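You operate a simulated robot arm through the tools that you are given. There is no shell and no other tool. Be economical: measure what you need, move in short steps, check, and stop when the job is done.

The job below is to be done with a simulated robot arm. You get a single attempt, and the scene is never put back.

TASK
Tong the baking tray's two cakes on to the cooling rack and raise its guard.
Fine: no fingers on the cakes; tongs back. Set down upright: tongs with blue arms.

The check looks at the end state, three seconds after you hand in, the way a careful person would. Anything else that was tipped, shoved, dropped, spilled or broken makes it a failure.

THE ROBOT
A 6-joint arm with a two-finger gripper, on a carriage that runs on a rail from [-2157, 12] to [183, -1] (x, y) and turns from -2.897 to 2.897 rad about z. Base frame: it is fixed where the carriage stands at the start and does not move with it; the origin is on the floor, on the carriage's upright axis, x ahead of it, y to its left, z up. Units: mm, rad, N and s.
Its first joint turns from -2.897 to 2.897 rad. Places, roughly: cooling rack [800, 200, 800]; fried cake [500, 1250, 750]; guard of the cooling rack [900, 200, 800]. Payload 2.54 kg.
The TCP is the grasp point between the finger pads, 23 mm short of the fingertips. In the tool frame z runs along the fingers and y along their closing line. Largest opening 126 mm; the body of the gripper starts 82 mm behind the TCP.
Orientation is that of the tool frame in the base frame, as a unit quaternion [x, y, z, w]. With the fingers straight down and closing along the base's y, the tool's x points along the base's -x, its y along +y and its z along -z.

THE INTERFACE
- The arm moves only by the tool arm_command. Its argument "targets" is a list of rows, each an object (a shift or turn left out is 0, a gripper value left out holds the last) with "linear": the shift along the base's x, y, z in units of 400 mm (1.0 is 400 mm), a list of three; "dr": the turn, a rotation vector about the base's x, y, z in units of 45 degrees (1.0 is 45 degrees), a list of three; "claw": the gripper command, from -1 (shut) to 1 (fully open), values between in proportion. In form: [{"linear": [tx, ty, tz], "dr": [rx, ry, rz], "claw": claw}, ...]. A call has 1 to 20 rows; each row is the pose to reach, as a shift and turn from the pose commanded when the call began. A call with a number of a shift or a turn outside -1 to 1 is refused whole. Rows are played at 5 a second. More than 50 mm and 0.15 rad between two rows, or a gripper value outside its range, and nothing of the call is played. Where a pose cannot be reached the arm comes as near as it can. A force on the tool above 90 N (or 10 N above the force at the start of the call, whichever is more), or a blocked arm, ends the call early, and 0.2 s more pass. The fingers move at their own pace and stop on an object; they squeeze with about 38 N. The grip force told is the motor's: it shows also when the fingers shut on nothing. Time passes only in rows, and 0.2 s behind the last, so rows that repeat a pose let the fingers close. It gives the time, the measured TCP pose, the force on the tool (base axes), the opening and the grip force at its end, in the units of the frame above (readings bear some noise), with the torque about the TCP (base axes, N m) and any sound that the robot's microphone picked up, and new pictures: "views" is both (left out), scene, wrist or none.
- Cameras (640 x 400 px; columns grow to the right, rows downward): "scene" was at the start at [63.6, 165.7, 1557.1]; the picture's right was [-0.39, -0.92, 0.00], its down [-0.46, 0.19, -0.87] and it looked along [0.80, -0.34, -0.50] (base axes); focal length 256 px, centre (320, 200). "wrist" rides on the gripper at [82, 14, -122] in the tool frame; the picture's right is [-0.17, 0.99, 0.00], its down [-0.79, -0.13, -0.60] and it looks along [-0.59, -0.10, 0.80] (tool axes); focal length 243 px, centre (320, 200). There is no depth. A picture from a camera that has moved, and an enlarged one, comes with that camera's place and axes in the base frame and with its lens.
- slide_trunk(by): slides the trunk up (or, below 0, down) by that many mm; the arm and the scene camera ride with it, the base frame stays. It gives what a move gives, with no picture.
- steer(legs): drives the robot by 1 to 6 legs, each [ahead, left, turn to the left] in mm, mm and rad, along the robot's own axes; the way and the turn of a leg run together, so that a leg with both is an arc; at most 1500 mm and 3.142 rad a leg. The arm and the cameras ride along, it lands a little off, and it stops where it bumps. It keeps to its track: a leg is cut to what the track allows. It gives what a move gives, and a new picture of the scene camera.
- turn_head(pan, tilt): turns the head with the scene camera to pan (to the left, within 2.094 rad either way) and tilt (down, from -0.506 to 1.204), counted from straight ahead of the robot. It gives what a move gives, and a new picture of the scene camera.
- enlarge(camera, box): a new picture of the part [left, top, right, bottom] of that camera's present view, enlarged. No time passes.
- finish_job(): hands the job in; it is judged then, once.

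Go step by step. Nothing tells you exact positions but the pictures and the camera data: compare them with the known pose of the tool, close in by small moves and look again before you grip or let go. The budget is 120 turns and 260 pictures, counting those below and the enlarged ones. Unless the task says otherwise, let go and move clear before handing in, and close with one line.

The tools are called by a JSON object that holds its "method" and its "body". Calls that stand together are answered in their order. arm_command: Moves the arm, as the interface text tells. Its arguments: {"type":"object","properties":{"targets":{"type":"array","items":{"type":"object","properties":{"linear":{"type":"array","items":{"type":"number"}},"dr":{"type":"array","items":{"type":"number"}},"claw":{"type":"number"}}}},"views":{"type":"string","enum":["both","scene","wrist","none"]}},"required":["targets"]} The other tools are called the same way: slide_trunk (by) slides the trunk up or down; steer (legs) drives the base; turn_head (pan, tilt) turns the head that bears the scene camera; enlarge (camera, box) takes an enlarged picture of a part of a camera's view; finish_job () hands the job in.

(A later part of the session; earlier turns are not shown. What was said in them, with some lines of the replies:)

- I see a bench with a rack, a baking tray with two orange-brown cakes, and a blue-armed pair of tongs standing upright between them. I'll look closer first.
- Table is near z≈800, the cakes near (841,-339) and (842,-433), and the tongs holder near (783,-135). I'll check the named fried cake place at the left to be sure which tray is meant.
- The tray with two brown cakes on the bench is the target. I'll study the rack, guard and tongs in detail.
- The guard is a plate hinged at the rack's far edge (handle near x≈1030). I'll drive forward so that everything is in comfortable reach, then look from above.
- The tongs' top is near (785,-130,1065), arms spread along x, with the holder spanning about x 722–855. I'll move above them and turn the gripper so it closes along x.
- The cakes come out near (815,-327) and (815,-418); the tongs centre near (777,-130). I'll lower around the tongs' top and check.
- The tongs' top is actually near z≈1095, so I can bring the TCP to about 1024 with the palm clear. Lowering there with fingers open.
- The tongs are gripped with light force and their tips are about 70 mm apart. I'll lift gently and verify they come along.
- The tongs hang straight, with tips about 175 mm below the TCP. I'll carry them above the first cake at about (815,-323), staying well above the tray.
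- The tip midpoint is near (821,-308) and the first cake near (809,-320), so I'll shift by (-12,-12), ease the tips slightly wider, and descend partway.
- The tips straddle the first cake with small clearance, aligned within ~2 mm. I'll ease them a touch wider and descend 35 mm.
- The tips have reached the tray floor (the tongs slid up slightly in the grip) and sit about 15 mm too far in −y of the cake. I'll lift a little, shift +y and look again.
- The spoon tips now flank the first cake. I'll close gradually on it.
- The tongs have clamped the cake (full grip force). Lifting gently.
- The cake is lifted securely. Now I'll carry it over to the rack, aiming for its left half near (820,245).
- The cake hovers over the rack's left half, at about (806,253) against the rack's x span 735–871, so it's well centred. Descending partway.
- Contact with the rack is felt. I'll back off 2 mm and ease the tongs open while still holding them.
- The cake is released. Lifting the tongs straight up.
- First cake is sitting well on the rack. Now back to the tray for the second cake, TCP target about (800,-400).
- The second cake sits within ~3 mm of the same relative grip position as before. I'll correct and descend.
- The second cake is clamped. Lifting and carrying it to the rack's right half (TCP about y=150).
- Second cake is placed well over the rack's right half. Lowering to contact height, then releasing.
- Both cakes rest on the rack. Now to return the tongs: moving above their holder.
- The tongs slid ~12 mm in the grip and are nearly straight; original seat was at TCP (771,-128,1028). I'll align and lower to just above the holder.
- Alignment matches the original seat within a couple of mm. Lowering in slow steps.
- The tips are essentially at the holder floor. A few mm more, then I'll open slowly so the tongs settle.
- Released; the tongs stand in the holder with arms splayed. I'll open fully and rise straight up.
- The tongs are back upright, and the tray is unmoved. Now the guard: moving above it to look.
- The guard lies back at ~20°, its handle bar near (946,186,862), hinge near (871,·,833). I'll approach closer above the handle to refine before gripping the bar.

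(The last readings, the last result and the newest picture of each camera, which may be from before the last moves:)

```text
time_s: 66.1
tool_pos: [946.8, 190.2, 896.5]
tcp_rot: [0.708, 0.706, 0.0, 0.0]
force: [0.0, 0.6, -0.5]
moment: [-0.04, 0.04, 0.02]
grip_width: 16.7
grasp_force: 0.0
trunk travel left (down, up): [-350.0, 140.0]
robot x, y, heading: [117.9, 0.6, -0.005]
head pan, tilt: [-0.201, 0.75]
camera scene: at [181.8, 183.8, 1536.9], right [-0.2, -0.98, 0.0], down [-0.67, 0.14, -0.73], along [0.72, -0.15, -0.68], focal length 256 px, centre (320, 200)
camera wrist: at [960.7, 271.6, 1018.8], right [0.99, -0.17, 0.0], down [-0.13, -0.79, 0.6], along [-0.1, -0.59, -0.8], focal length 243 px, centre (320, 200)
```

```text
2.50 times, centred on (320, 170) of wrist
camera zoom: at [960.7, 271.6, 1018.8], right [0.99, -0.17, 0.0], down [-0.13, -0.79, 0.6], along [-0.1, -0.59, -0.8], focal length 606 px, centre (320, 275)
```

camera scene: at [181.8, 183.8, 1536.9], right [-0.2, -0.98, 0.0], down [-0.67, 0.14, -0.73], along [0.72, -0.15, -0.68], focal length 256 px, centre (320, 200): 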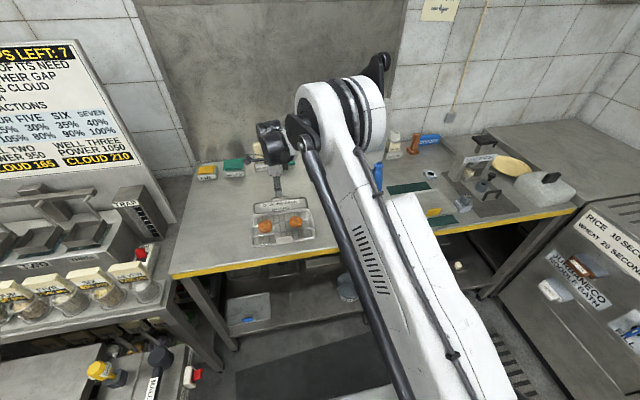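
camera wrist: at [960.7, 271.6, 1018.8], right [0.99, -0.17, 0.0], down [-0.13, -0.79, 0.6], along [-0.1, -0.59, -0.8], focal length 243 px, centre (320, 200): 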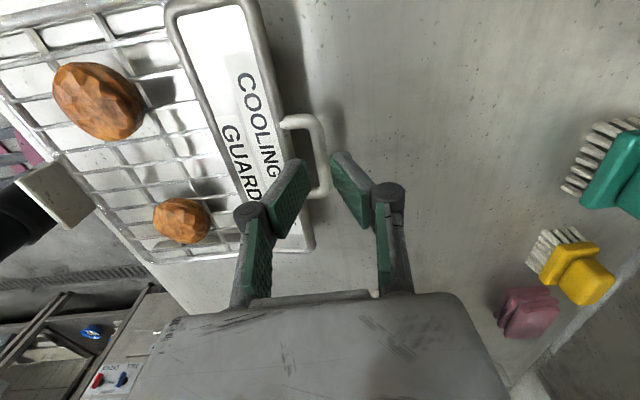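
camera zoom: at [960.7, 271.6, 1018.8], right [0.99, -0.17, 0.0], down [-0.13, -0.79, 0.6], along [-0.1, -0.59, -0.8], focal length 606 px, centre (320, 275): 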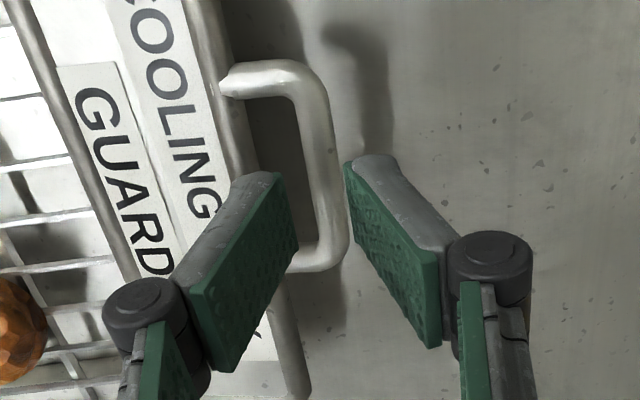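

{"method": "arm_command", "body": {"targets": [{"linear": [0.006, -0.002, -0.02]}, {"linear": [0.006, -0.002, -0.05]}, {"linear": [0.006, -0.002, -0.07]}, {"linear": [0.006, -0.002, -0.07]}], "views": "both"}}

{"method": "enlarge", "body": {"camera": "scene", "box": [250, 175, 310, 225]}}

{"method": "enlarge", "body": {"camera": "wrist", "box": [240, 90, 400, 250]}}

```text
time_s: 67.1
tool_pos: [950.3, 188.3, 870.8]
tcp_rot: [0.708, 0.706, 0.0, 0.0]
force: [0.6, -0.9, 0.1]
moment: [-0.02, 0.01, -0.02]
grip_width: 17.1
grasp_force: 0.0
trunk travel left (down, up): [-350.0, 140.0]
robot x, y, heading: [118.9, -0.4, 0.002]
head pan, tilt: [-0.201, 0.75]
camera scene: at [181.7, 183.7, 1536.9], right [-0.2, -0.98, 0.0], down [-0.67, 0.14, -0.73], along [0.72, -0.15, -0.68], focal length 256 px, centre (320, 200)
camera wrist: at [963.1, 269.7, 992.2], right [0.99, -0.17, 0.0], down [-0.13, -0.79, 0.6], along [-0.1, -0.59, -0.8], focal length 243 px, centre (320, 200)
```

scene: 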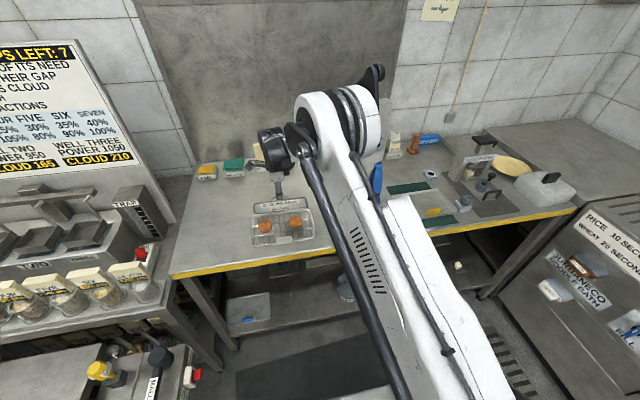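
wrist: 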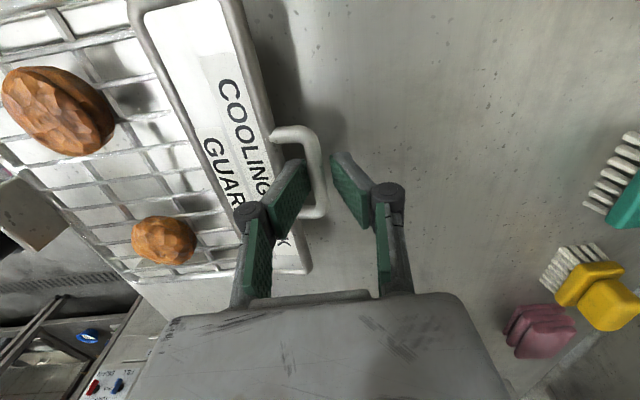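

```text
8.00 times, centred on (280, 200) of scene
camera zoom: at [181.7, 183.7, 1536.9], right [-0.2, -0.98, 0.0], down [-0.67, 0.14, -0.73], along [0.72, -0.15, -0.68], focal length 2049 px, centre (640, 200)
```

zoom: 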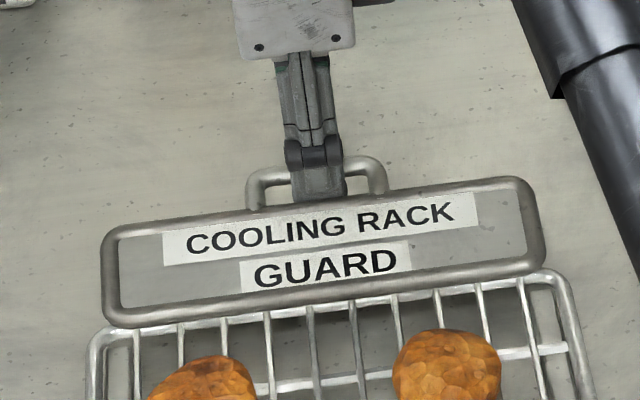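

```text
2.50 times, centred on (320, 170) of wrist
camera zoom: at [963.1, 269.7, 992.2], right [0.99, -0.17, 0.0], down [-0.13, -0.79, 0.6], along [-0.1, -0.59, -0.8], focal length 606 px, centre (320, 275)
```

zoom: 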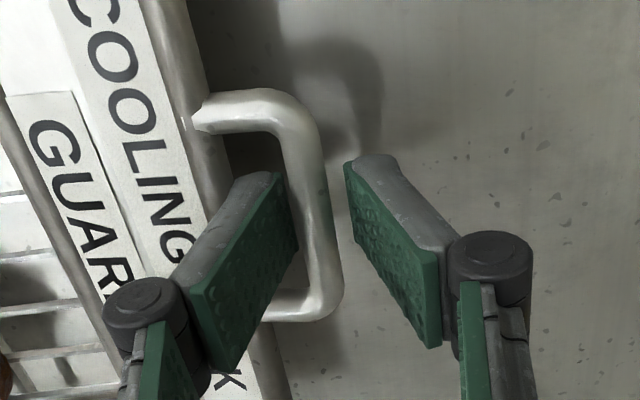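

The inner finger is in the handle loop; the bar is near z≈850, so I'll go 12 mm lower and close gently.

{"method": "arm_command", "body": {"targets": [{"linear": [0, 0, -0.015]}, {"linear": [0, 0, -0.03]}, {"linear": [0, 0, -0.03]}, {"linear": [0, 0, -0.03], "claw": -0.8}, {"linear": [0, 0, -0.03], "claw": -0.85}, {"linear": [0, 0, -0.03], "claw": -0.88}, {"linear": [0, 0, -0.03], "claw": -0.88}], "views": "both"}}

{"method": "enlarge", "body": {"camera": "scene", "box": [250, 175, 310, 225]}}

{"method": "enlarge", "body": {"camera": "wrist", "box": [240, 90, 400, 250]}}

```text
time_s: 68.7
tool_pos: [949.0, 188.1, 859.1]
tcp_rot: [0.708, 0.706, 0.0, 0.0]
force: [0.3, 0.0, -0.5]
moment: [0.0, -0.03, 0.02]
grip_width: 7.7
grasp_force: 0.0
trunk travel left (down, up): [-350.0, 140.0]
robot x, y, heading: [120.5, 2.3, 0.001]
head pan, tilt: [-0.201, 0.75]
camera scene: at [181.7, 183.7, 1536.9], right [-0.2, -0.98, 0.0], down [-0.67, 0.14, -0.73], along [0.72, -0.15, -0.68], focal length 256 px, centre (320, 200)
camera wrist: at [961.9, 269.1, 980.5], right [0.99, -0.17, 0.0], down [-0.13, -0.79, 0.6], along [-0.1, -0.59, -0.8], focal length 243 px, centre (320, 200)
```

scene: 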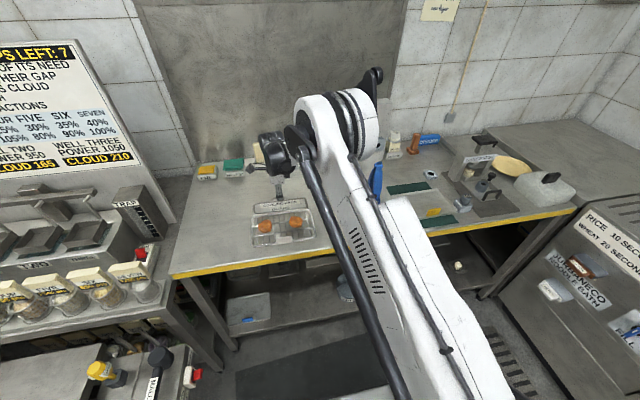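
wrist: 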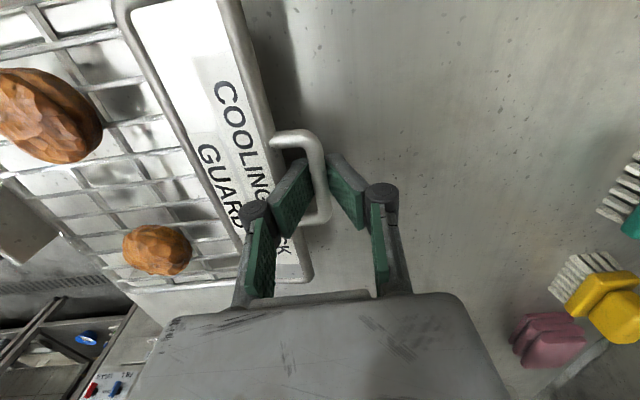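

```text
8.00 times, centred on (280, 200) of scene
camera zoom: at [181.7, 183.7, 1536.9], right [-0.2, -0.98, 0.0], down [-0.67, 0.14, -0.73], along [0.72, -0.15, -0.68], focal length 2049 px, centre (640, 200)
```

zoom: 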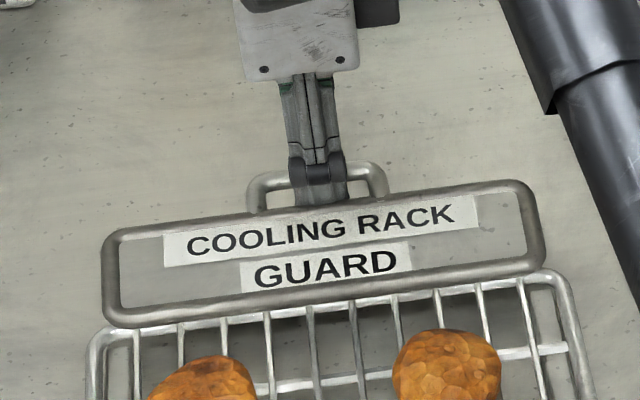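

```text
2.50 times, centred on (320, 170) of wrist
camera zoom: at [961.9, 269.1, 980.5], right [0.99, -0.17, 0.0], down [-0.13, -0.79, 0.6], along [-0.1, -0.59, -0.8], focal length 606 px, centre (320, 275)
```

zoom: 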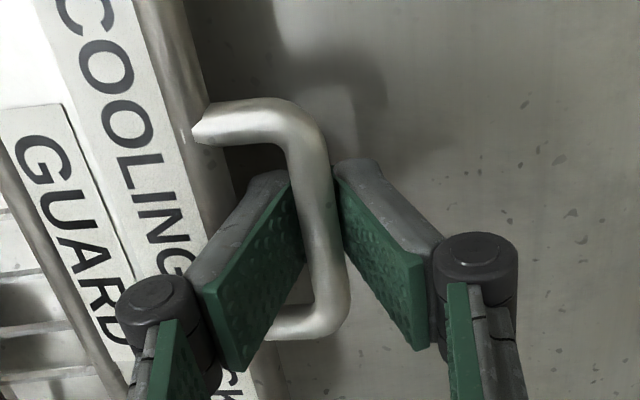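

The bar is between the pads. Closing lightly onto it.

{"method": "arm_command", "body": {"targets": [{"claw": -0.92}, {"claw": -0.95}, {"claw": -0.97}, {"claw": -0.97}], "views": "wrist"}}

```text
time_s: 69.7
tool_pos: [948.5, 187.1, 858.1]
tcp_rot: [0.708, 0.706, 0.0, 0.001]
force: [1.6, 0.7, 0.1]
moment: [0.1, -0.04, -0.29]
grip_width: 6.0
grasp_force: 31.0
trunk travel left (down, up): [-350.0, 140.0]
robot x, y, heading: [122.0, -3.9, 0.001]
head pan, tilt: [-0.201, 0.75]
camera wrist: at [961.9, 269.2, 980.5], right [0.99, -0.17, 0.0], down [-0.13, -0.79, 0.6], along [-0.1, -0.59, -0.8], focal length 243 px, centre (320, 200)
```

wrist: 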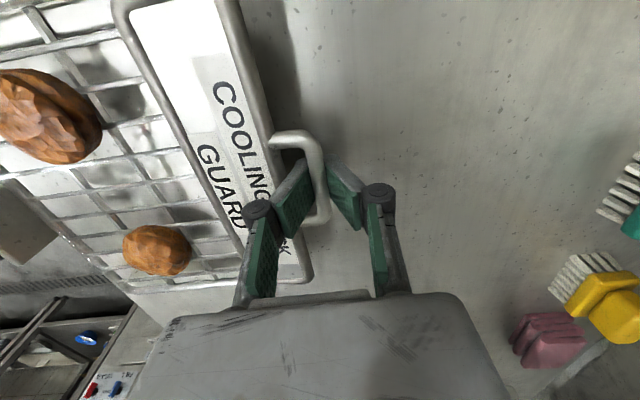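

The handle is gripped. I'll lift in an arc about the hinge (≈869,·,838, radius ≈80), starting with a small test.

{"method": "arm_command", "body": {"targets": [{"linear": [-0.001, 0, 0.008]}, {"linear": [-0.003, 0, 0.018]}, {"linear": [-0.007, 0, 0.032]}, {"linear": [-0.007, 0, 0.032]}], "views": "both"}}

{"method": "enlarge", "body": {"camera": "scene", "box": [240, 175, 320, 245]}}

```text
time_s: 70.7
tool_pos: [945.8, 188.5, 872.9]
tcp_rot: [0.708, 0.706, 0.0, 0.0]
force: [-0.7, 0.2, -0.4]
moment: [0.0, 0.04, -0.16]
grip_width: 6.0
grasp_force: 30.6
trunk travel left (down, up): [-350.0, 140.0]
robot x, y, heading: [117.4, 0.2, -0.0]
head pan, tilt: [-0.201, 0.75]
camera scene: at [181.7, 183.8, 1536.9], right [-0.2, -0.98, 0.0], down [-0.67, 0.14, -0.73], along [0.72, -0.15, -0.68], focal length 256 px, centre (320, 200)
camera wrist: at [960.0, 269.1, 993.3], right [0.99, -0.17, 0.0], down [-0.13, -0.79, 0.6], along [-0.1, -0.59, -0.8], focal length 243 px, centre (320, 200)
```

scene: 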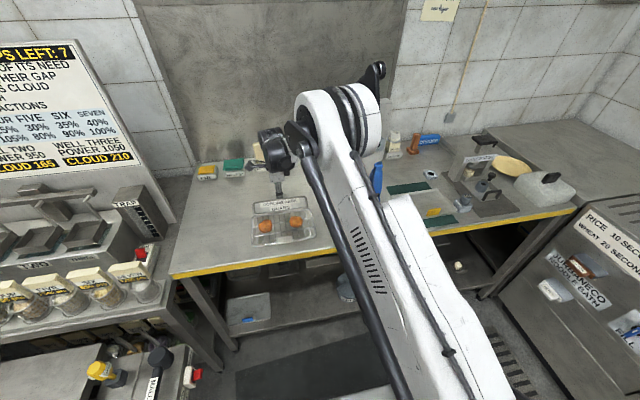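
wrist: 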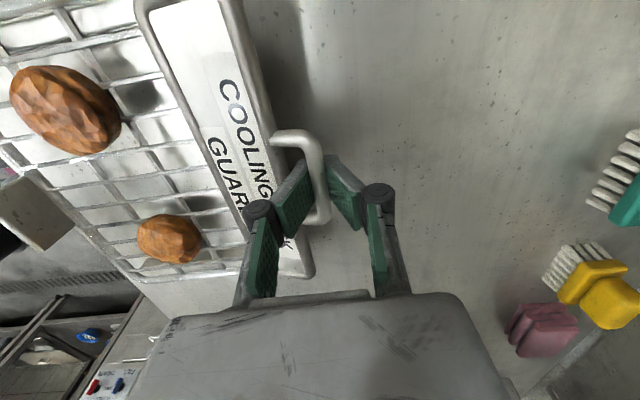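

```text
5.71 times, centred on (280, 210) of scene
camera zoom: at [181.7, 183.8, 1536.9], right [-0.2, -0.98, 0.0], down [-0.67, 0.14, -0.73], along [0.72, -0.15, -0.68], focal length 1463 px, centre (549, 143)
```

zoom: 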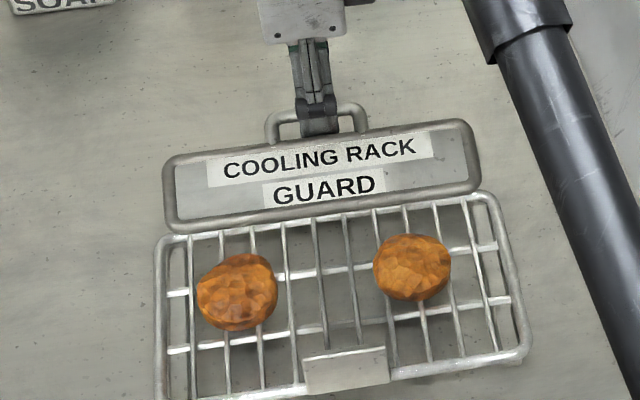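

The guard follows freely. Continuing the arc.

{"method": "arm_command", "body": {"targets": [{"linear": [-0.008, 0, 0.024]}, {"linear": [-0.02, 0, 0.048]}, {"linear": [-0.034, 0, 0.07]}, {"linear": [-0.052, 0, 0.09]}, {"linear": [-0.052, 0, 0.09]}], "views": "both"}}

{"method": "enlarge", "body": {"camera": "scene", "box": [240, 175, 320, 245]}}

```text
time_s: 71.9
tool_pos: [924.7, 188.5, 908.4]
tcp_rot: [0.708, 0.707, 0.0, -0.001]
force: [-0.5, -0.1, 0.4]
moment: [0.1, 0.01, 0.05]
grip_width: 5.8
grasp_force: 28.5
trunk travel left (down, up): [-350.0, 140.0]
robot x, y, heading: [116.5, -2.0, -0.0]
head pan, tilt: [-0.201, 0.75]
camera scene: at [181.7, 183.7, 1536.9], right [-0.2, -0.98, 0.0], down [-0.67, 0.14, -0.73], along [0.72, -0.15, -0.68], focal length 256 px, centre (320, 200)
camera wrist: at [938.2, 269.2, 1029.6], right [0.99, -0.17, 0.0], down [-0.13, -0.79, 0.6], along [-0.1, -0.59, -0.8], focal length 243 px, centre (320, 200)
```

scene: 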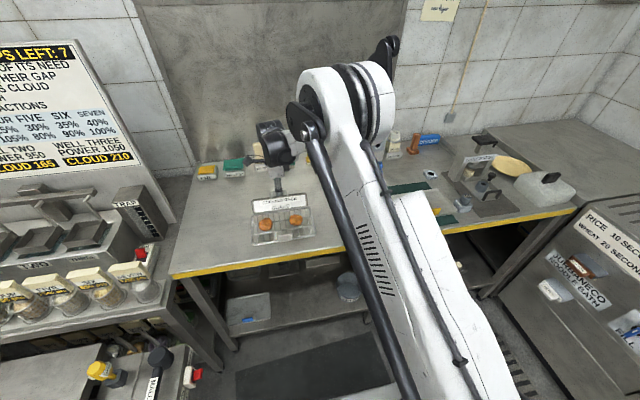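
wrist: 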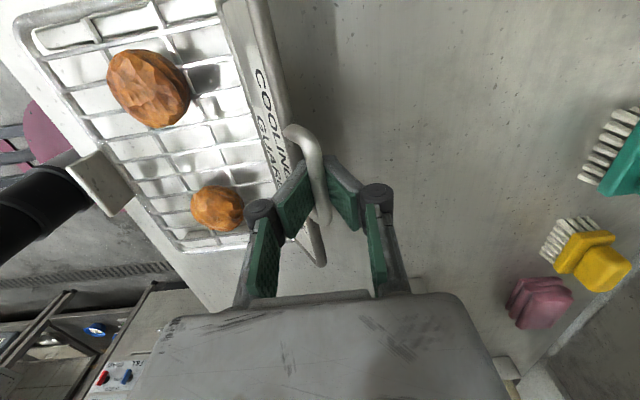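

```text
5.71 times, centred on (280, 210) of scene
camera zoom: at [181.7, 183.7, 1536.9], right [-0.2, -0.98, 0.0], down [-0.67, 0.14, -0.73], along [0.72, -0.15, -0.68], focal length 1463 px, centre (549, 143)
```

zoom: 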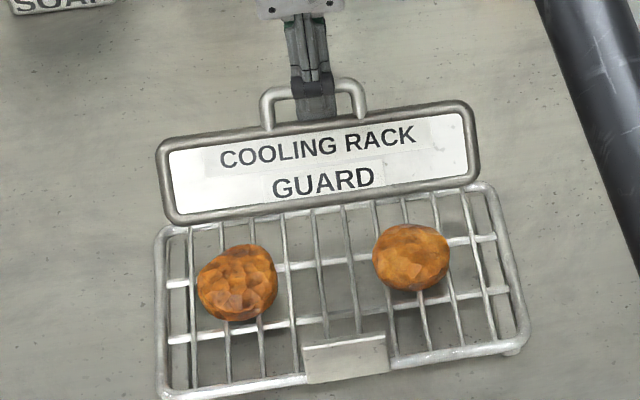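

The rack seems to have shifted slightly in the picture; I'll check whether it lifted or slid before continuing.

{"method": "enlarge", "body": {"camera": "scene", "box": [245, 215, 325, 250]}}

{"method": "enlarge", "body": {"camera": "wrist", "box": [160, 0, 360, 280]}}

```text
8.00 times, centred on (285, 232) of scene
camera zoom: at [181.7, 183.7, 1536.9], right [-0.2, -0.98, 0.0], down [-0.67, 0.14, -0.73], along [0.72, -0.15, -0.68], focal length 2049 px, centre (600, -60)
```

zoom: 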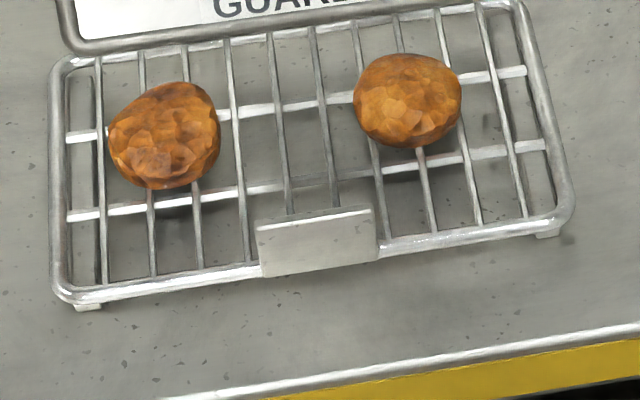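

```text
1.43 times, centred on (260, 140) of wrist
camera zoom: at [938.2, 269.2, 1029.6], right [0.99, -0.17, 0.0], down [-0.13, -0.79, 0.6], along [-0.1, -0.59, -0.8], focal length 347 px, centre (406, 286)
```

zoom: 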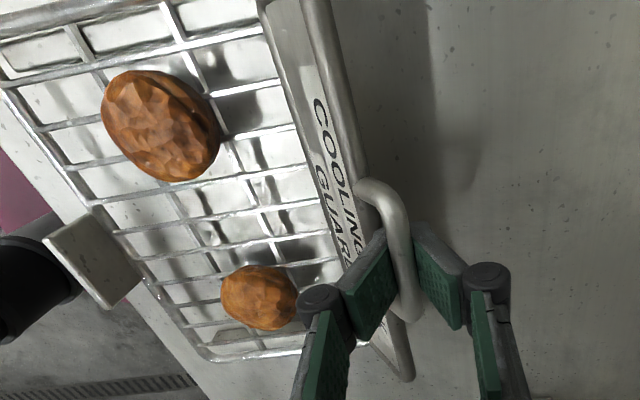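

The rack slid about 8 mm in +x because the true hinge radius is ~60 mm (hinge now ≈(896,·,842), guard ≈62°). I'll loosen the grip so the bar is only captive, and push it toward −x to upright with no pull on the rack.

{"method": "arm_command", "body": {"targets": [{"linear": [0, 0, 0], "claw": -0.86}, {"linear": [-0.005, 0, 0.004], "claw": -0.84}, {"linear": [-0.02, 0, 0.01], "claw": -0.84}, {"linear": [-0.04, 0, 0.014], "claw": -0.84}, {"linear": [-0.055, 0, 0.017], "claw": -0.84}, {"linear": [-0.055, 0, 0.017], "claw": -0.84}], "views": "both"}}

{"method": "enlarge", "body": {"camera": "scene", "box": [240, 175, 320, 245]}}

{"method": "enlarge", "body": {"camera": "wrist", "box": [160, 0, 400, 280]}}

```text
time_s: 73.3
tool_pos: [903.3, 188.2, 914.8]
tcp_rot: [0.708, 0.707, 0.0, 0.0]
force: [0.8, 0.0, 0.3]
moment: [0.04, 0.0, -0.01]
grip_width: 10.1
grasp_force: 0.0
trunk travel left (down, up): [-350.0, 140.0]
robot x, y, heading: [118.7, -3.1, -0.001]
head pan, tilt: [-0.201, 0.75]
camera scene: at [181.6, 183.7, 1536.9], right [-0.2, -0.98, 0.0], down [-0.67, 0.14, -0.73], along [0.72, -0.15, -0.68], focal length 256 px, centre (320, 200)
camera wrist: at [917.0, 268.8, 1036.2], right [0.99, -0.17, 0.0], down [-0.13, -0.79, 0.6], along [-0.1, -0.59, -0.8], focal length 243 px, centre (320, 200)
```

scene: 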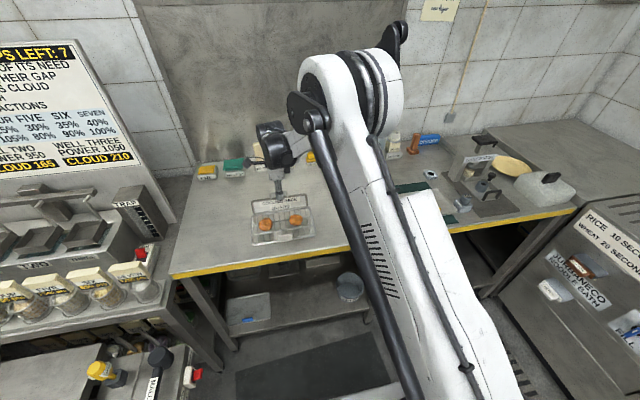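
wrist: 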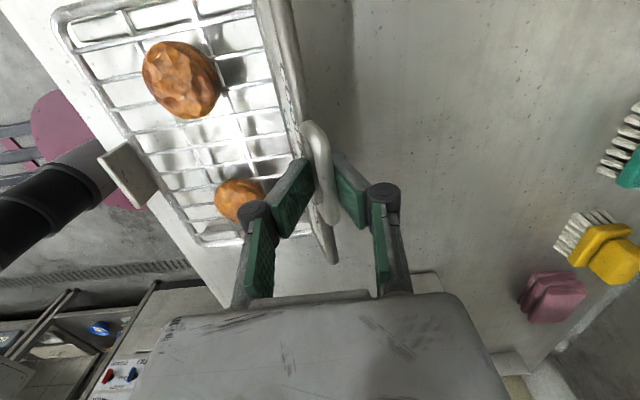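

```text
5.71 times, centred on (280, 210) of scene
camera zoom: at [181.6, 183.7, 1536.9], right [-0.2, -0.98, 0.0], down [-0.67, 0.14, -0.73], along [0.72, -0.15, -0.68], focal length 1463 px, centre (549, 143)
```

zoom: 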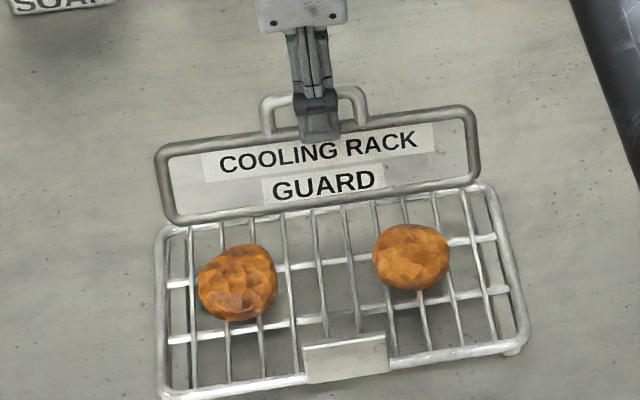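

```text
1.43 times, centred on (280, 140) of wrist
camera zoom: at [917.0, 268.8, 1036.2], right [0.99, -0.17, 0.0], down [-0.13, -0.79, 0.6], along [-0.1, -0.59, -0.8], focal length 347 px, centre (377, 286)
```

zoom: 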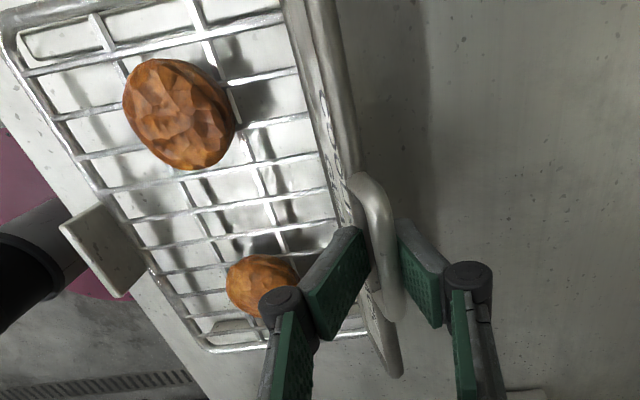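

{"method": "arm_command", "body": {"targets": [{"linear": [-0.012, 0, 0]}, {"linear": [-0.023, 0, 0]}, {"linear": [-0.023, 0, 0]}], "views": "both"}}

{"method": "enlarge", "body": {"camera": "scene", "box": [240, 175, 320, 245]}}

{"method": "enlarge", "body": {"camera": "wrist", "box": [160, 0, 400, 280]}}

```text
time_s: 74.1
tool_pos: [894.0, 187.6, 915.6]
tcp_rot: [0.708, 0.707, 0.0, 0.0]
force: [0.5, 0.9, 0.8]
moment: [0.02, -0.02, 0.01]
grip_width: 10.2
grasp_force: 0.1
trunk travel left (down, up): [-350.0, 140.0]
robot x, y, heading: [121.5, -5.2, -0.0]
head pan, tilt: [-0.201, 0.75]
camera scene: at [181.6, 183.8, 1536.9], right [-0.2, -0.98, 0.0], down [-0.67, 0.14, -0.73], along [0.72, -0.15, -0.68], focal length 256 px, centre (320, 200)
camera wrist: at [907.5, 269.0, 1036.3], right [0.99, -0.17, 0.0], down [-0.13, -0.79, 0.6], along [-0.1, -0.59, -0.8], focal length 243 px, centre (320, 200)
```

scene: 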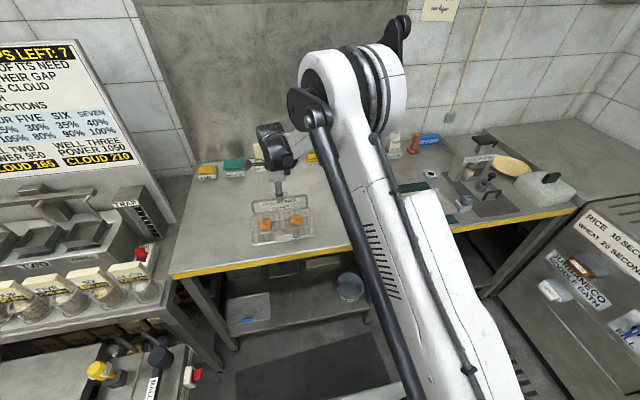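
wrist: 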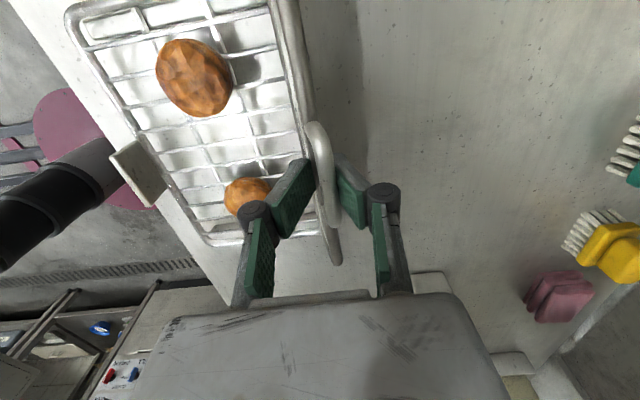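

```text
5.71 times, centred on (280, 210) of scene
camera zoom: at [181.6, 183.8, 1536.9], right [-0.2, -0.98, 0.0], down [-0.67, 0.14, -0.73], along [0.72, -0.15, -0.68], focal length 1463 px, centre (549, 143)
```

zoom: 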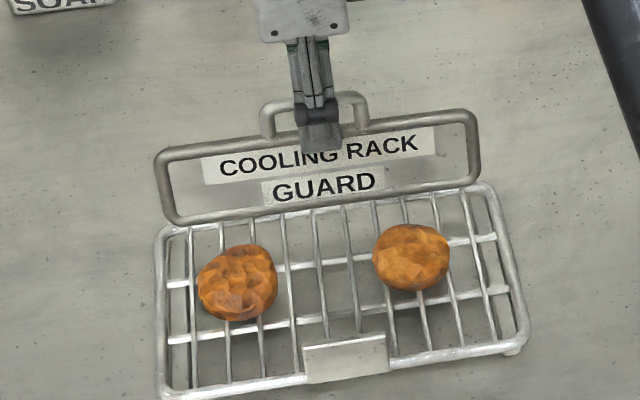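

```text
1.43 times, centred on (280, 140) of wrist
camera zoom: at [907.5, 269.0, 1036.3], right [0.99, -0.17, 0.0], down [-0.13, -0.79, 0.6], along [-0.1, -0.59, -0.8], focal length 347 px, centre (377, 286)
```

zoom: 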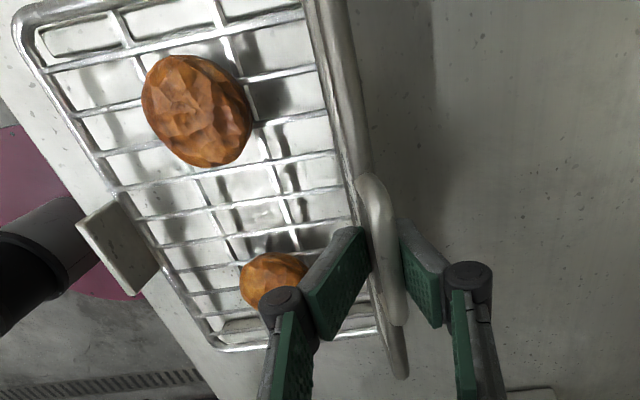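

{"method": "arm_command", "body": {"targets": [{"linear": [-0.01, 0, 0]}, {"linear": [-0.018, 0, 0]}, {"linear": [-0.018, 0, 0]}], "views": "wrist"}}

{"method": "enlarge", "body": {"camera": "wrist", "box": [220, 60, 400, 280]}}

{"method": "enlarge", "body": {"camera": "scene", "box": [240, 175, 320, 245]}}

```text
time_s: 74.9
tool_pos: [886.4, 187.6, 915.6]
tcp_rot: [0.708, 0.706, 0.0, 0.0]
force: [0.2, 0.4, -0.4]
moment: [0.01, -0.03, 0.02]
grip_width: 10.3
grasp_force: 0.5
trunk travel left (down, up): [-350.0, 140.0]
robot x, y, heading: [118.2, 1.2, -0.0]
head pan, tilt: [-0.201, 0.75]
camera wrist: at [900.4, 269.3, 1036.3], right [0.99, -0.17, 0.0], down [-0.13, -0.79, 0.6], along [-0.1, -0.59, -0.8], focal length 243 px, centre (320, 200)
```

wrist: 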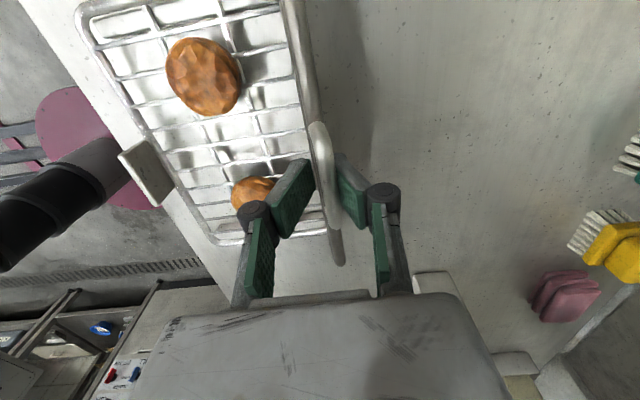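

```text
1.82 times, centred on (310, 170) of wrist
camera zoom: at [900.4, 269.3, 1036.3], right [0.99, -0.17, 0.0], down [-0.13, -0.79, 0.6], along [-0.1, -0.59, -0.8], focal length 441 px, centre (338, 254)
```

zoom: 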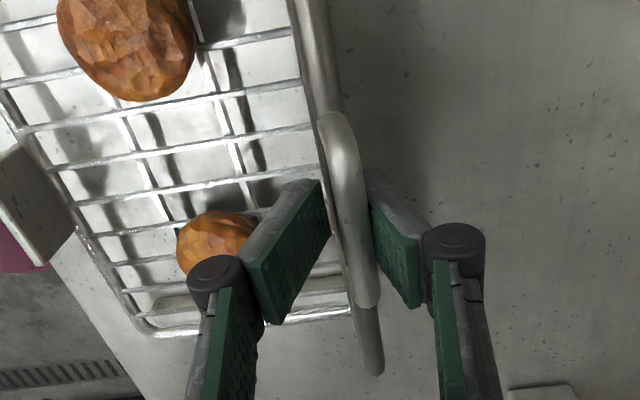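

```text
5.71 times, centred on (280, 210) of scene
camera zoom: at [181.7, 183.7, 1536.9], right [-0.2, -0.98, 0.0], down [-0.67, 0.14, -0.73], along [0.72, -0.15, -0.68], focal length 1463 px, centre (549, 143)
```

zoom: 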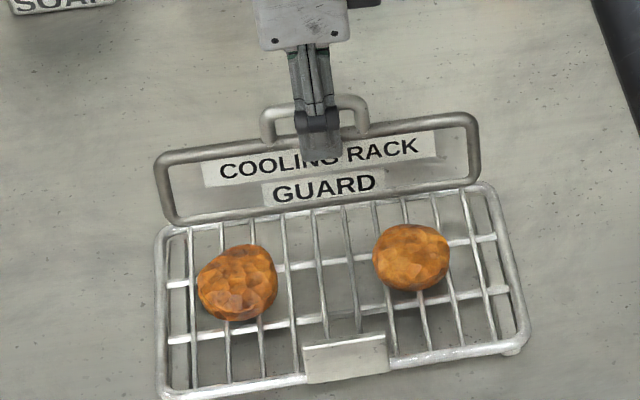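

The bar follows the outer finger freely. I'll test whether it stays by giving more slack, keeping it captive.

{"method": "arm_command", "body": {"targets": [{"linear": [0.01, 0, 0], "claw": -0.76}, {"linear": [0.015, 0, 0], "claw": -0.72}, {"linear": [0.015, 0, 0], "claw": -0.72}, {"linear": [0.015, 0, 0], "claw": -0.72}], "views": "wrist"}}

{"method": "enlarge", "body": {"camera": "wrist", "box": [220, 60, 400, 280]}}

{"method": "enlarge", "body": {"camera": "scene", "box": [240, 175, 320, 245]}}

```text
time_s: 75.9
tool_pos: [893.2, 188.1, 914.6]
tcp_rot: [0.707, 0.707, 0.0, 0.0]
force: [-0.9, -0.2, -1.2]
moment: [0.03, 0.01, -0.01]
grip_width: 17.5
grasp_force: 0.1
trunk travel left (down, up): [-350.0, 140.0]
robot x, y, heading: [118.9, 0.1, -0.003]
head pan, tilt: [-0.201, 0.75]
camera wrist: at [907.3, 269.6, 1035.6], right [0.99, -0.17, 0.0], down [-0.13, -0.79, 0.6], along [-0.1, -0.59, -0.8], focal length 243 px, centre (320, 200)
```

wrist: 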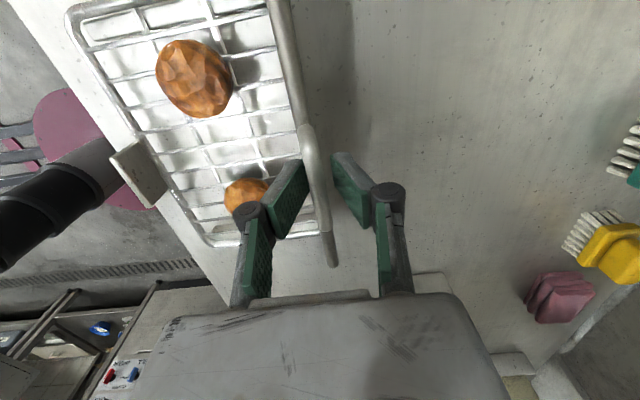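

```text
1.82 times, centred on (310, 170) of wrist
camera zoom: at [907.3, 269.6, 1035.6], right [0.99, -0.17, 0.0], down [-0.13, -0.79, 0.6], along [-0.1, -0.59, -0.8], focal length 441 px, centre (338, 254)
```

zoom: 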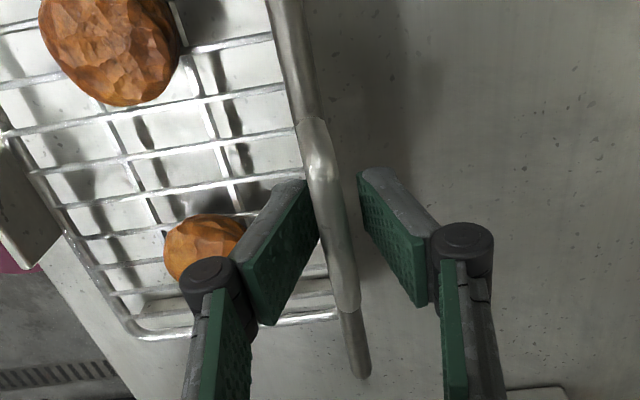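

```text
5.71 times, centred on (280, 210) of scene
camera zoom: at [181.6, 183.7, 1536.9], right [-0.2, -0.98, 0.0], down [-0.67, 0.14, -0.73], along [0.72, -0.15, -0.68], focal length 1463 px, centre (549, 143)
```

zoom: 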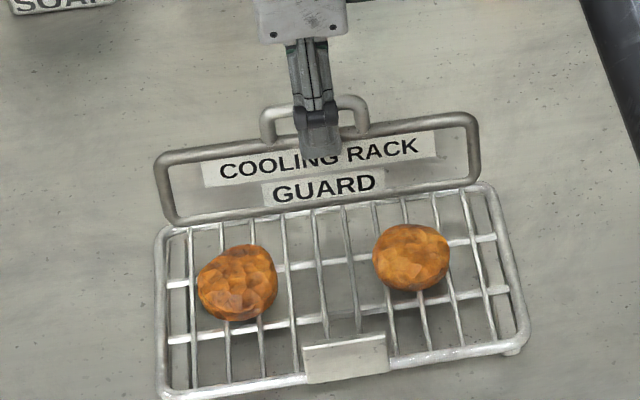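

{"method": "arm_command", "body": {"targets": [{"linear": [-0.006, 0, 0]}, {"linear": [-0.01, 0, 0]}, {"linear": [-0.01, 0, 0]}, {"linear": [-0.01, 0, 0]}], "views": "wrist"}}

{"method": "enlarge", "body": {"camera": "wrist", "box": [220, 60, 400, 280]}}

{"method": "enlarge", "body": {"camera": "scene", "box": [240, 175, 320, 245]}}

```text
time_s: 76.9
tool_pos: [889.0, 188.4, 913.9]
tcp_rot: [0.708, 0.706, 0.0, 0.0]
force: [-0.3, -0.8, -0.1]
moment: [0.04, 0.01, -0.01]
grip_width: 17.7
grasp_force: 0.1
trunk travel left (down, up): [-350.0, 140.0]
robot x, y, heading: [120.2, -0.9, -0.001]
head pan, tilt: [-0.201, 0.75]
camera wrist: at [903.1, 269.5, 1035.3], right [0.99, -0.17, 0.0], down [-0.13, -0.79, 0.6], along [-0.1, -0.59, -0.8], focal length 243 px, centre (320, 200)
```

wrist: 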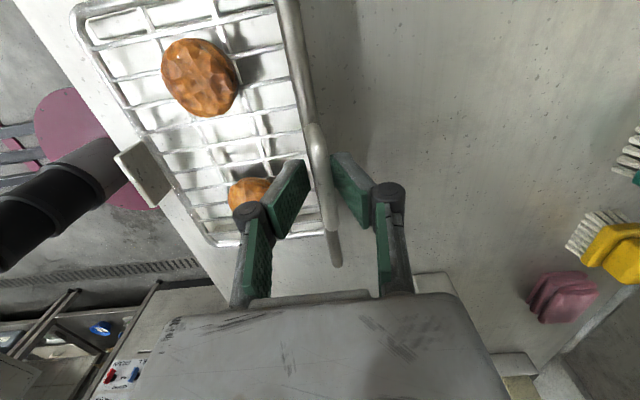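

```text
1.82 times, centred on (310, 170) of wrist
camera zoom: at [903.1, 269.5, 1035.3], right [0.99, -0.17, 0.0], down [-0.13, -0.79, 0.6], along [-0.1, -0.59, -0.8], focal length 441 px, centre (338, 254)
```

zoom: 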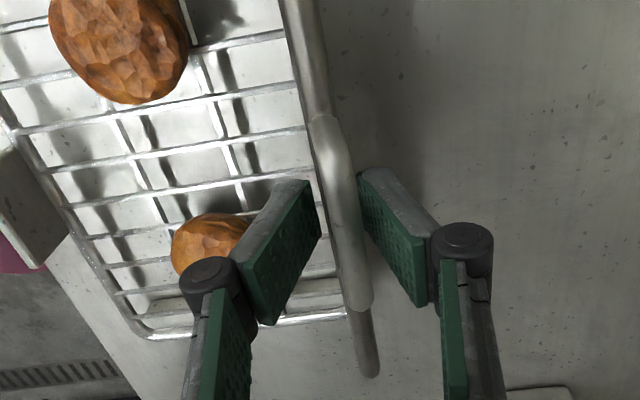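

```text
5.71 times, centred on (280, 210) of scene
camera zoom: at [181.7, 183.7, 1536.9], right [-0.2, -0.98, 0.0], down [-0.67, 0.14, -0.73], along [0.72, -0.15, -0.68], focal length 1463 px, centre (549, 143)
```

zoom: 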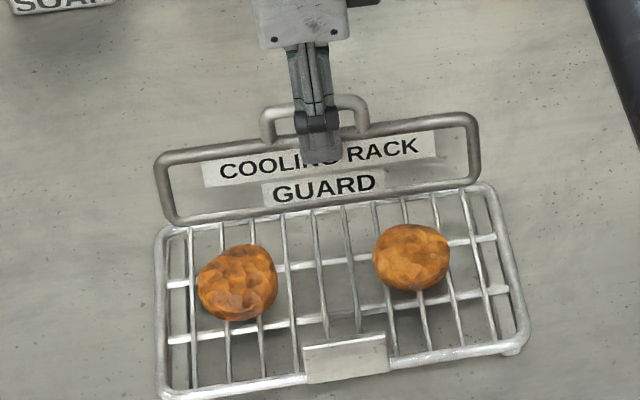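

The guard holds by itself. It may still lean back ~5–10°, so I'll nudge it slightly further toward upright and see whether it meets a stop.

{"method": "arm_command", "body": {"targets": [{"linear": [-0.012, 0, 0]}, {"linear": [-0.022, 0, 0]}, {"linear": [-0.03, 0, 0]}, {"linear": [-0.03, 0, 0]}], "views": "wrist"}}

{"method": "enlarge", "body": {"camera": "wrist", "box": [220, 60, 400, 280]}}

{"method": "enlarge", "body": {"camera": "scene", "box": [240, 175, 320, 245]}}

```text
time_s: 77.9
tool_pos: [877.7, 188.7, 913.2]
tcp_rot: [0.708, 0.706, 0.0, 0.0]
force: [0.5, -1.0, -0.6]
moment: [-0.01, -0.04, -0.03]
grip_width: 18.1
grasp_force: 0.4
trunk travel left (down, up): [-350.0, 140.0]
robot x, y, heading: [120.1, 0.4, -0.001]
head pan, tilt: [-0.201, 0.75]
camera wrist: at [890.8, 269.6, 1035.2], right [0.99, -0.17, 0.0], down [-0.13, -0.79, 0.6], along [-0.1, -0.59, -0.8], focal length 243 px, centre (320, 200)
```

wrist: 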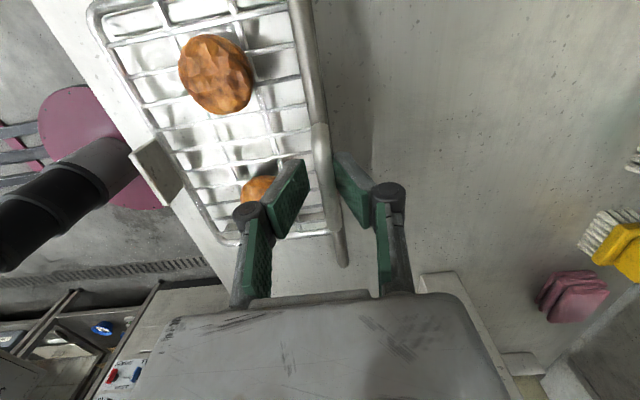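

```text
1.82 times, centred on (310, 170) of wrist
camera zoom: at [890.8, 269.6, 1035.2], right [0.99, -0.17, 0.0], down [-0.13, -0.79, 0.6], along [-0.1, -0.59, -0.8], focal length 441 px, centre (338, 254)
```

zoom: 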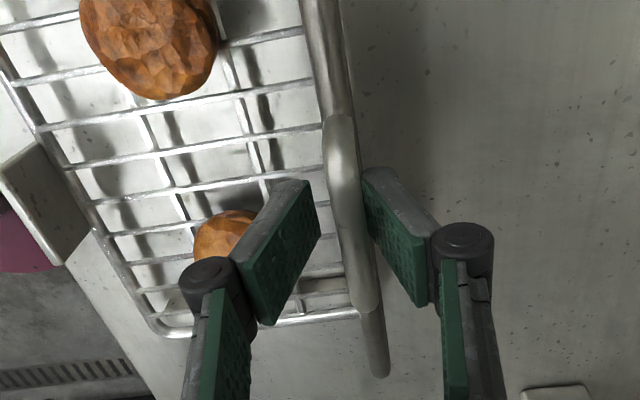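

```text
5.71 times, centred on (280, 210) of scene
camera zoom: at [181.7, 183.7, 1536.9], right [-0.2, -0.98, 0.0], down [-0.67, 0.14, -0.73], along [0.72, -0.15, -0.68], focal length 1463 px, centre (549, 143)
```

zoom: 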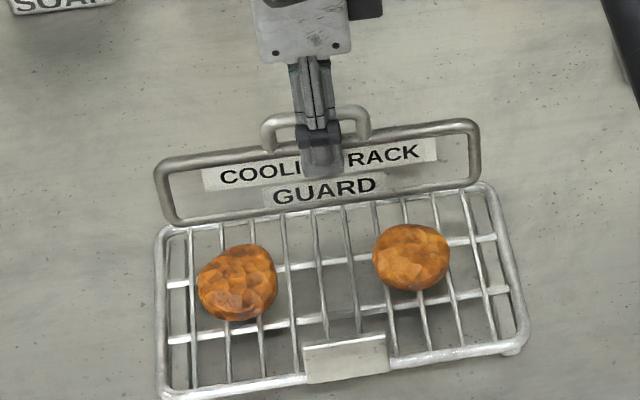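

The guard now stands upright (~89°) and holds by friction; the rack and cakes haven't moved further. I'll open a little and lift away.

{"method": "arm_command", "body": {"targets": [{"linear": [0, 0, 0], "claw": -0.6}, {"linear": [0, 0, 0], "claw": -0.5}, {"linear": [0, 0, 0.05], "claw": -0.5}, {"linear": [0, 0, 0.15], "claw": -0.5}, {"linear": [0, 0, 0.27], "claw": -0.5}, {"linear": [0, 0, 0.39], "claw": -0.5}, {"linear": [0, 0, 0.5], "claw": -0.5}, {"linear": [0, 0, 0.5], "claw": -0.5}], "views": "both"}}

{"method": "enlarge", "body": {"camera": "scene", "box": [240, 175, 320, 245]}}

{"method": "enlarge", "body": {"camera": "wrist", "box": [200, 20, 420, 240]}}

```text
time_s: 79.7
tool_pos: [877.8, 191.8, 1115.5]
tcp_rot: [0.708, 0.706, 0.0, 0.0]
force: [-0.1, 0.0, 0.1]
moment: [0.02, 0.0, 0.01]
grip_width: 31.4
grasp_force: 0.1
trunk travel left (down, up): [-350.0, 140.0]
robot x, y, heading: [122.1, -0.3, -0.003]
head pan, tilt: [-0.201, 0.75]
camera scene: at [181.4, 183.6, 1536.9], right [-0.2, -0.98, 0.0], down [-0.67, 0.14, -0.73], along [0.72, -0.15, -0.68], focal length 256 px, centre (320, 200)
camera wrist: at [892.1, 272.0, 1237.1], right [0.99, -0.17, 0.0], down [-0.13, -0.79, 0.6], along [-0.1, -0.59, -0.8], focal length 243 px, centre (320, 200)
```

scene: 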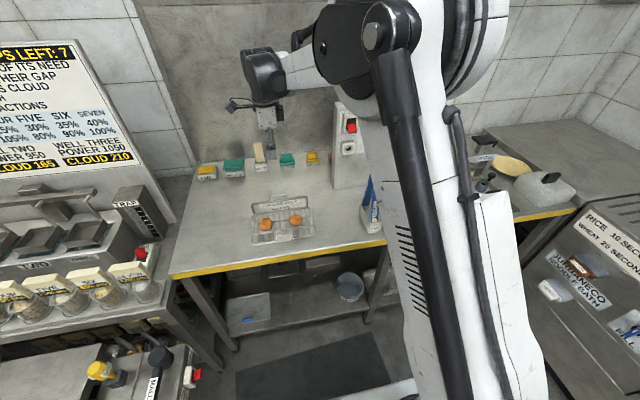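
wrist: 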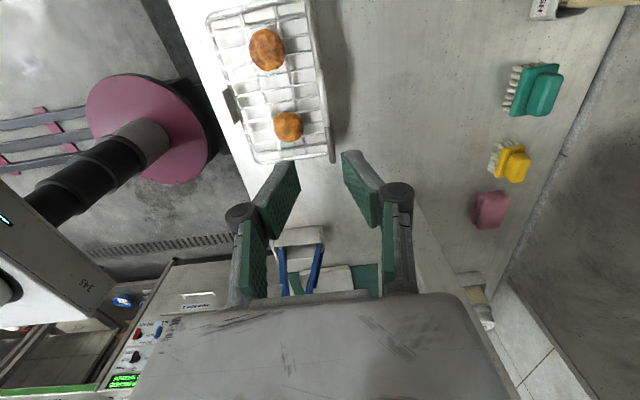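

```text
5.71 times, centred on (280, 210) of scene
camera zoom: at [181.4, 183.6, 1536.9], right [-0.2, -0.98, 0.0], down [-0.67, 0.14, -0.73], along [0.72, -0.15, -0.68], focal length 1463 px, centre (549, 143)
```

zoom: 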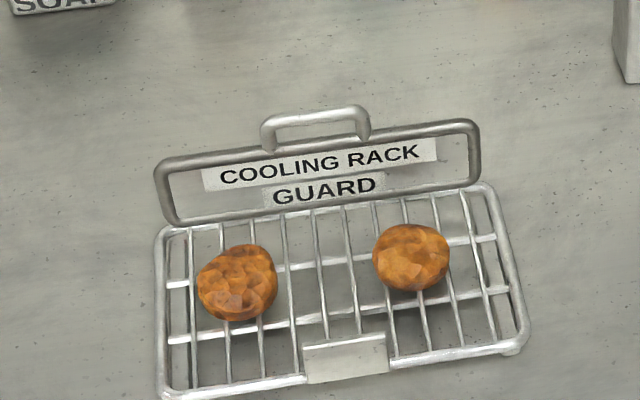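

```text
1.82 times, centred on (310, 130) of wrist
camera zoom: at [892.1, 272.0, 1237.1], right [0.99, -0.17, 0.0], down [-0.13, -0.79, 0.6], along [-0.1, -0.59, -0.8], focal length 441 px, centre (338, 327)
```

zoom: 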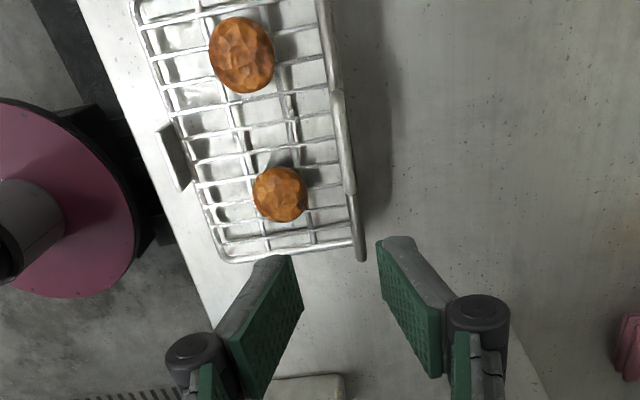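

The guard stands upright, both cakes rest on the rack, and the tongs are upright in their holder with the arm clear. Handing in.

{"method": "finish_job", "body": {}}

```text
The job is handed in.
```

I moved both cakes from the baking tray to the cooling rack with the blue tongs, put the tongs back upright in their holder and raised the rack's guard. The rack slid about 8 mm while I was lifting the guard, and I did not move it back.
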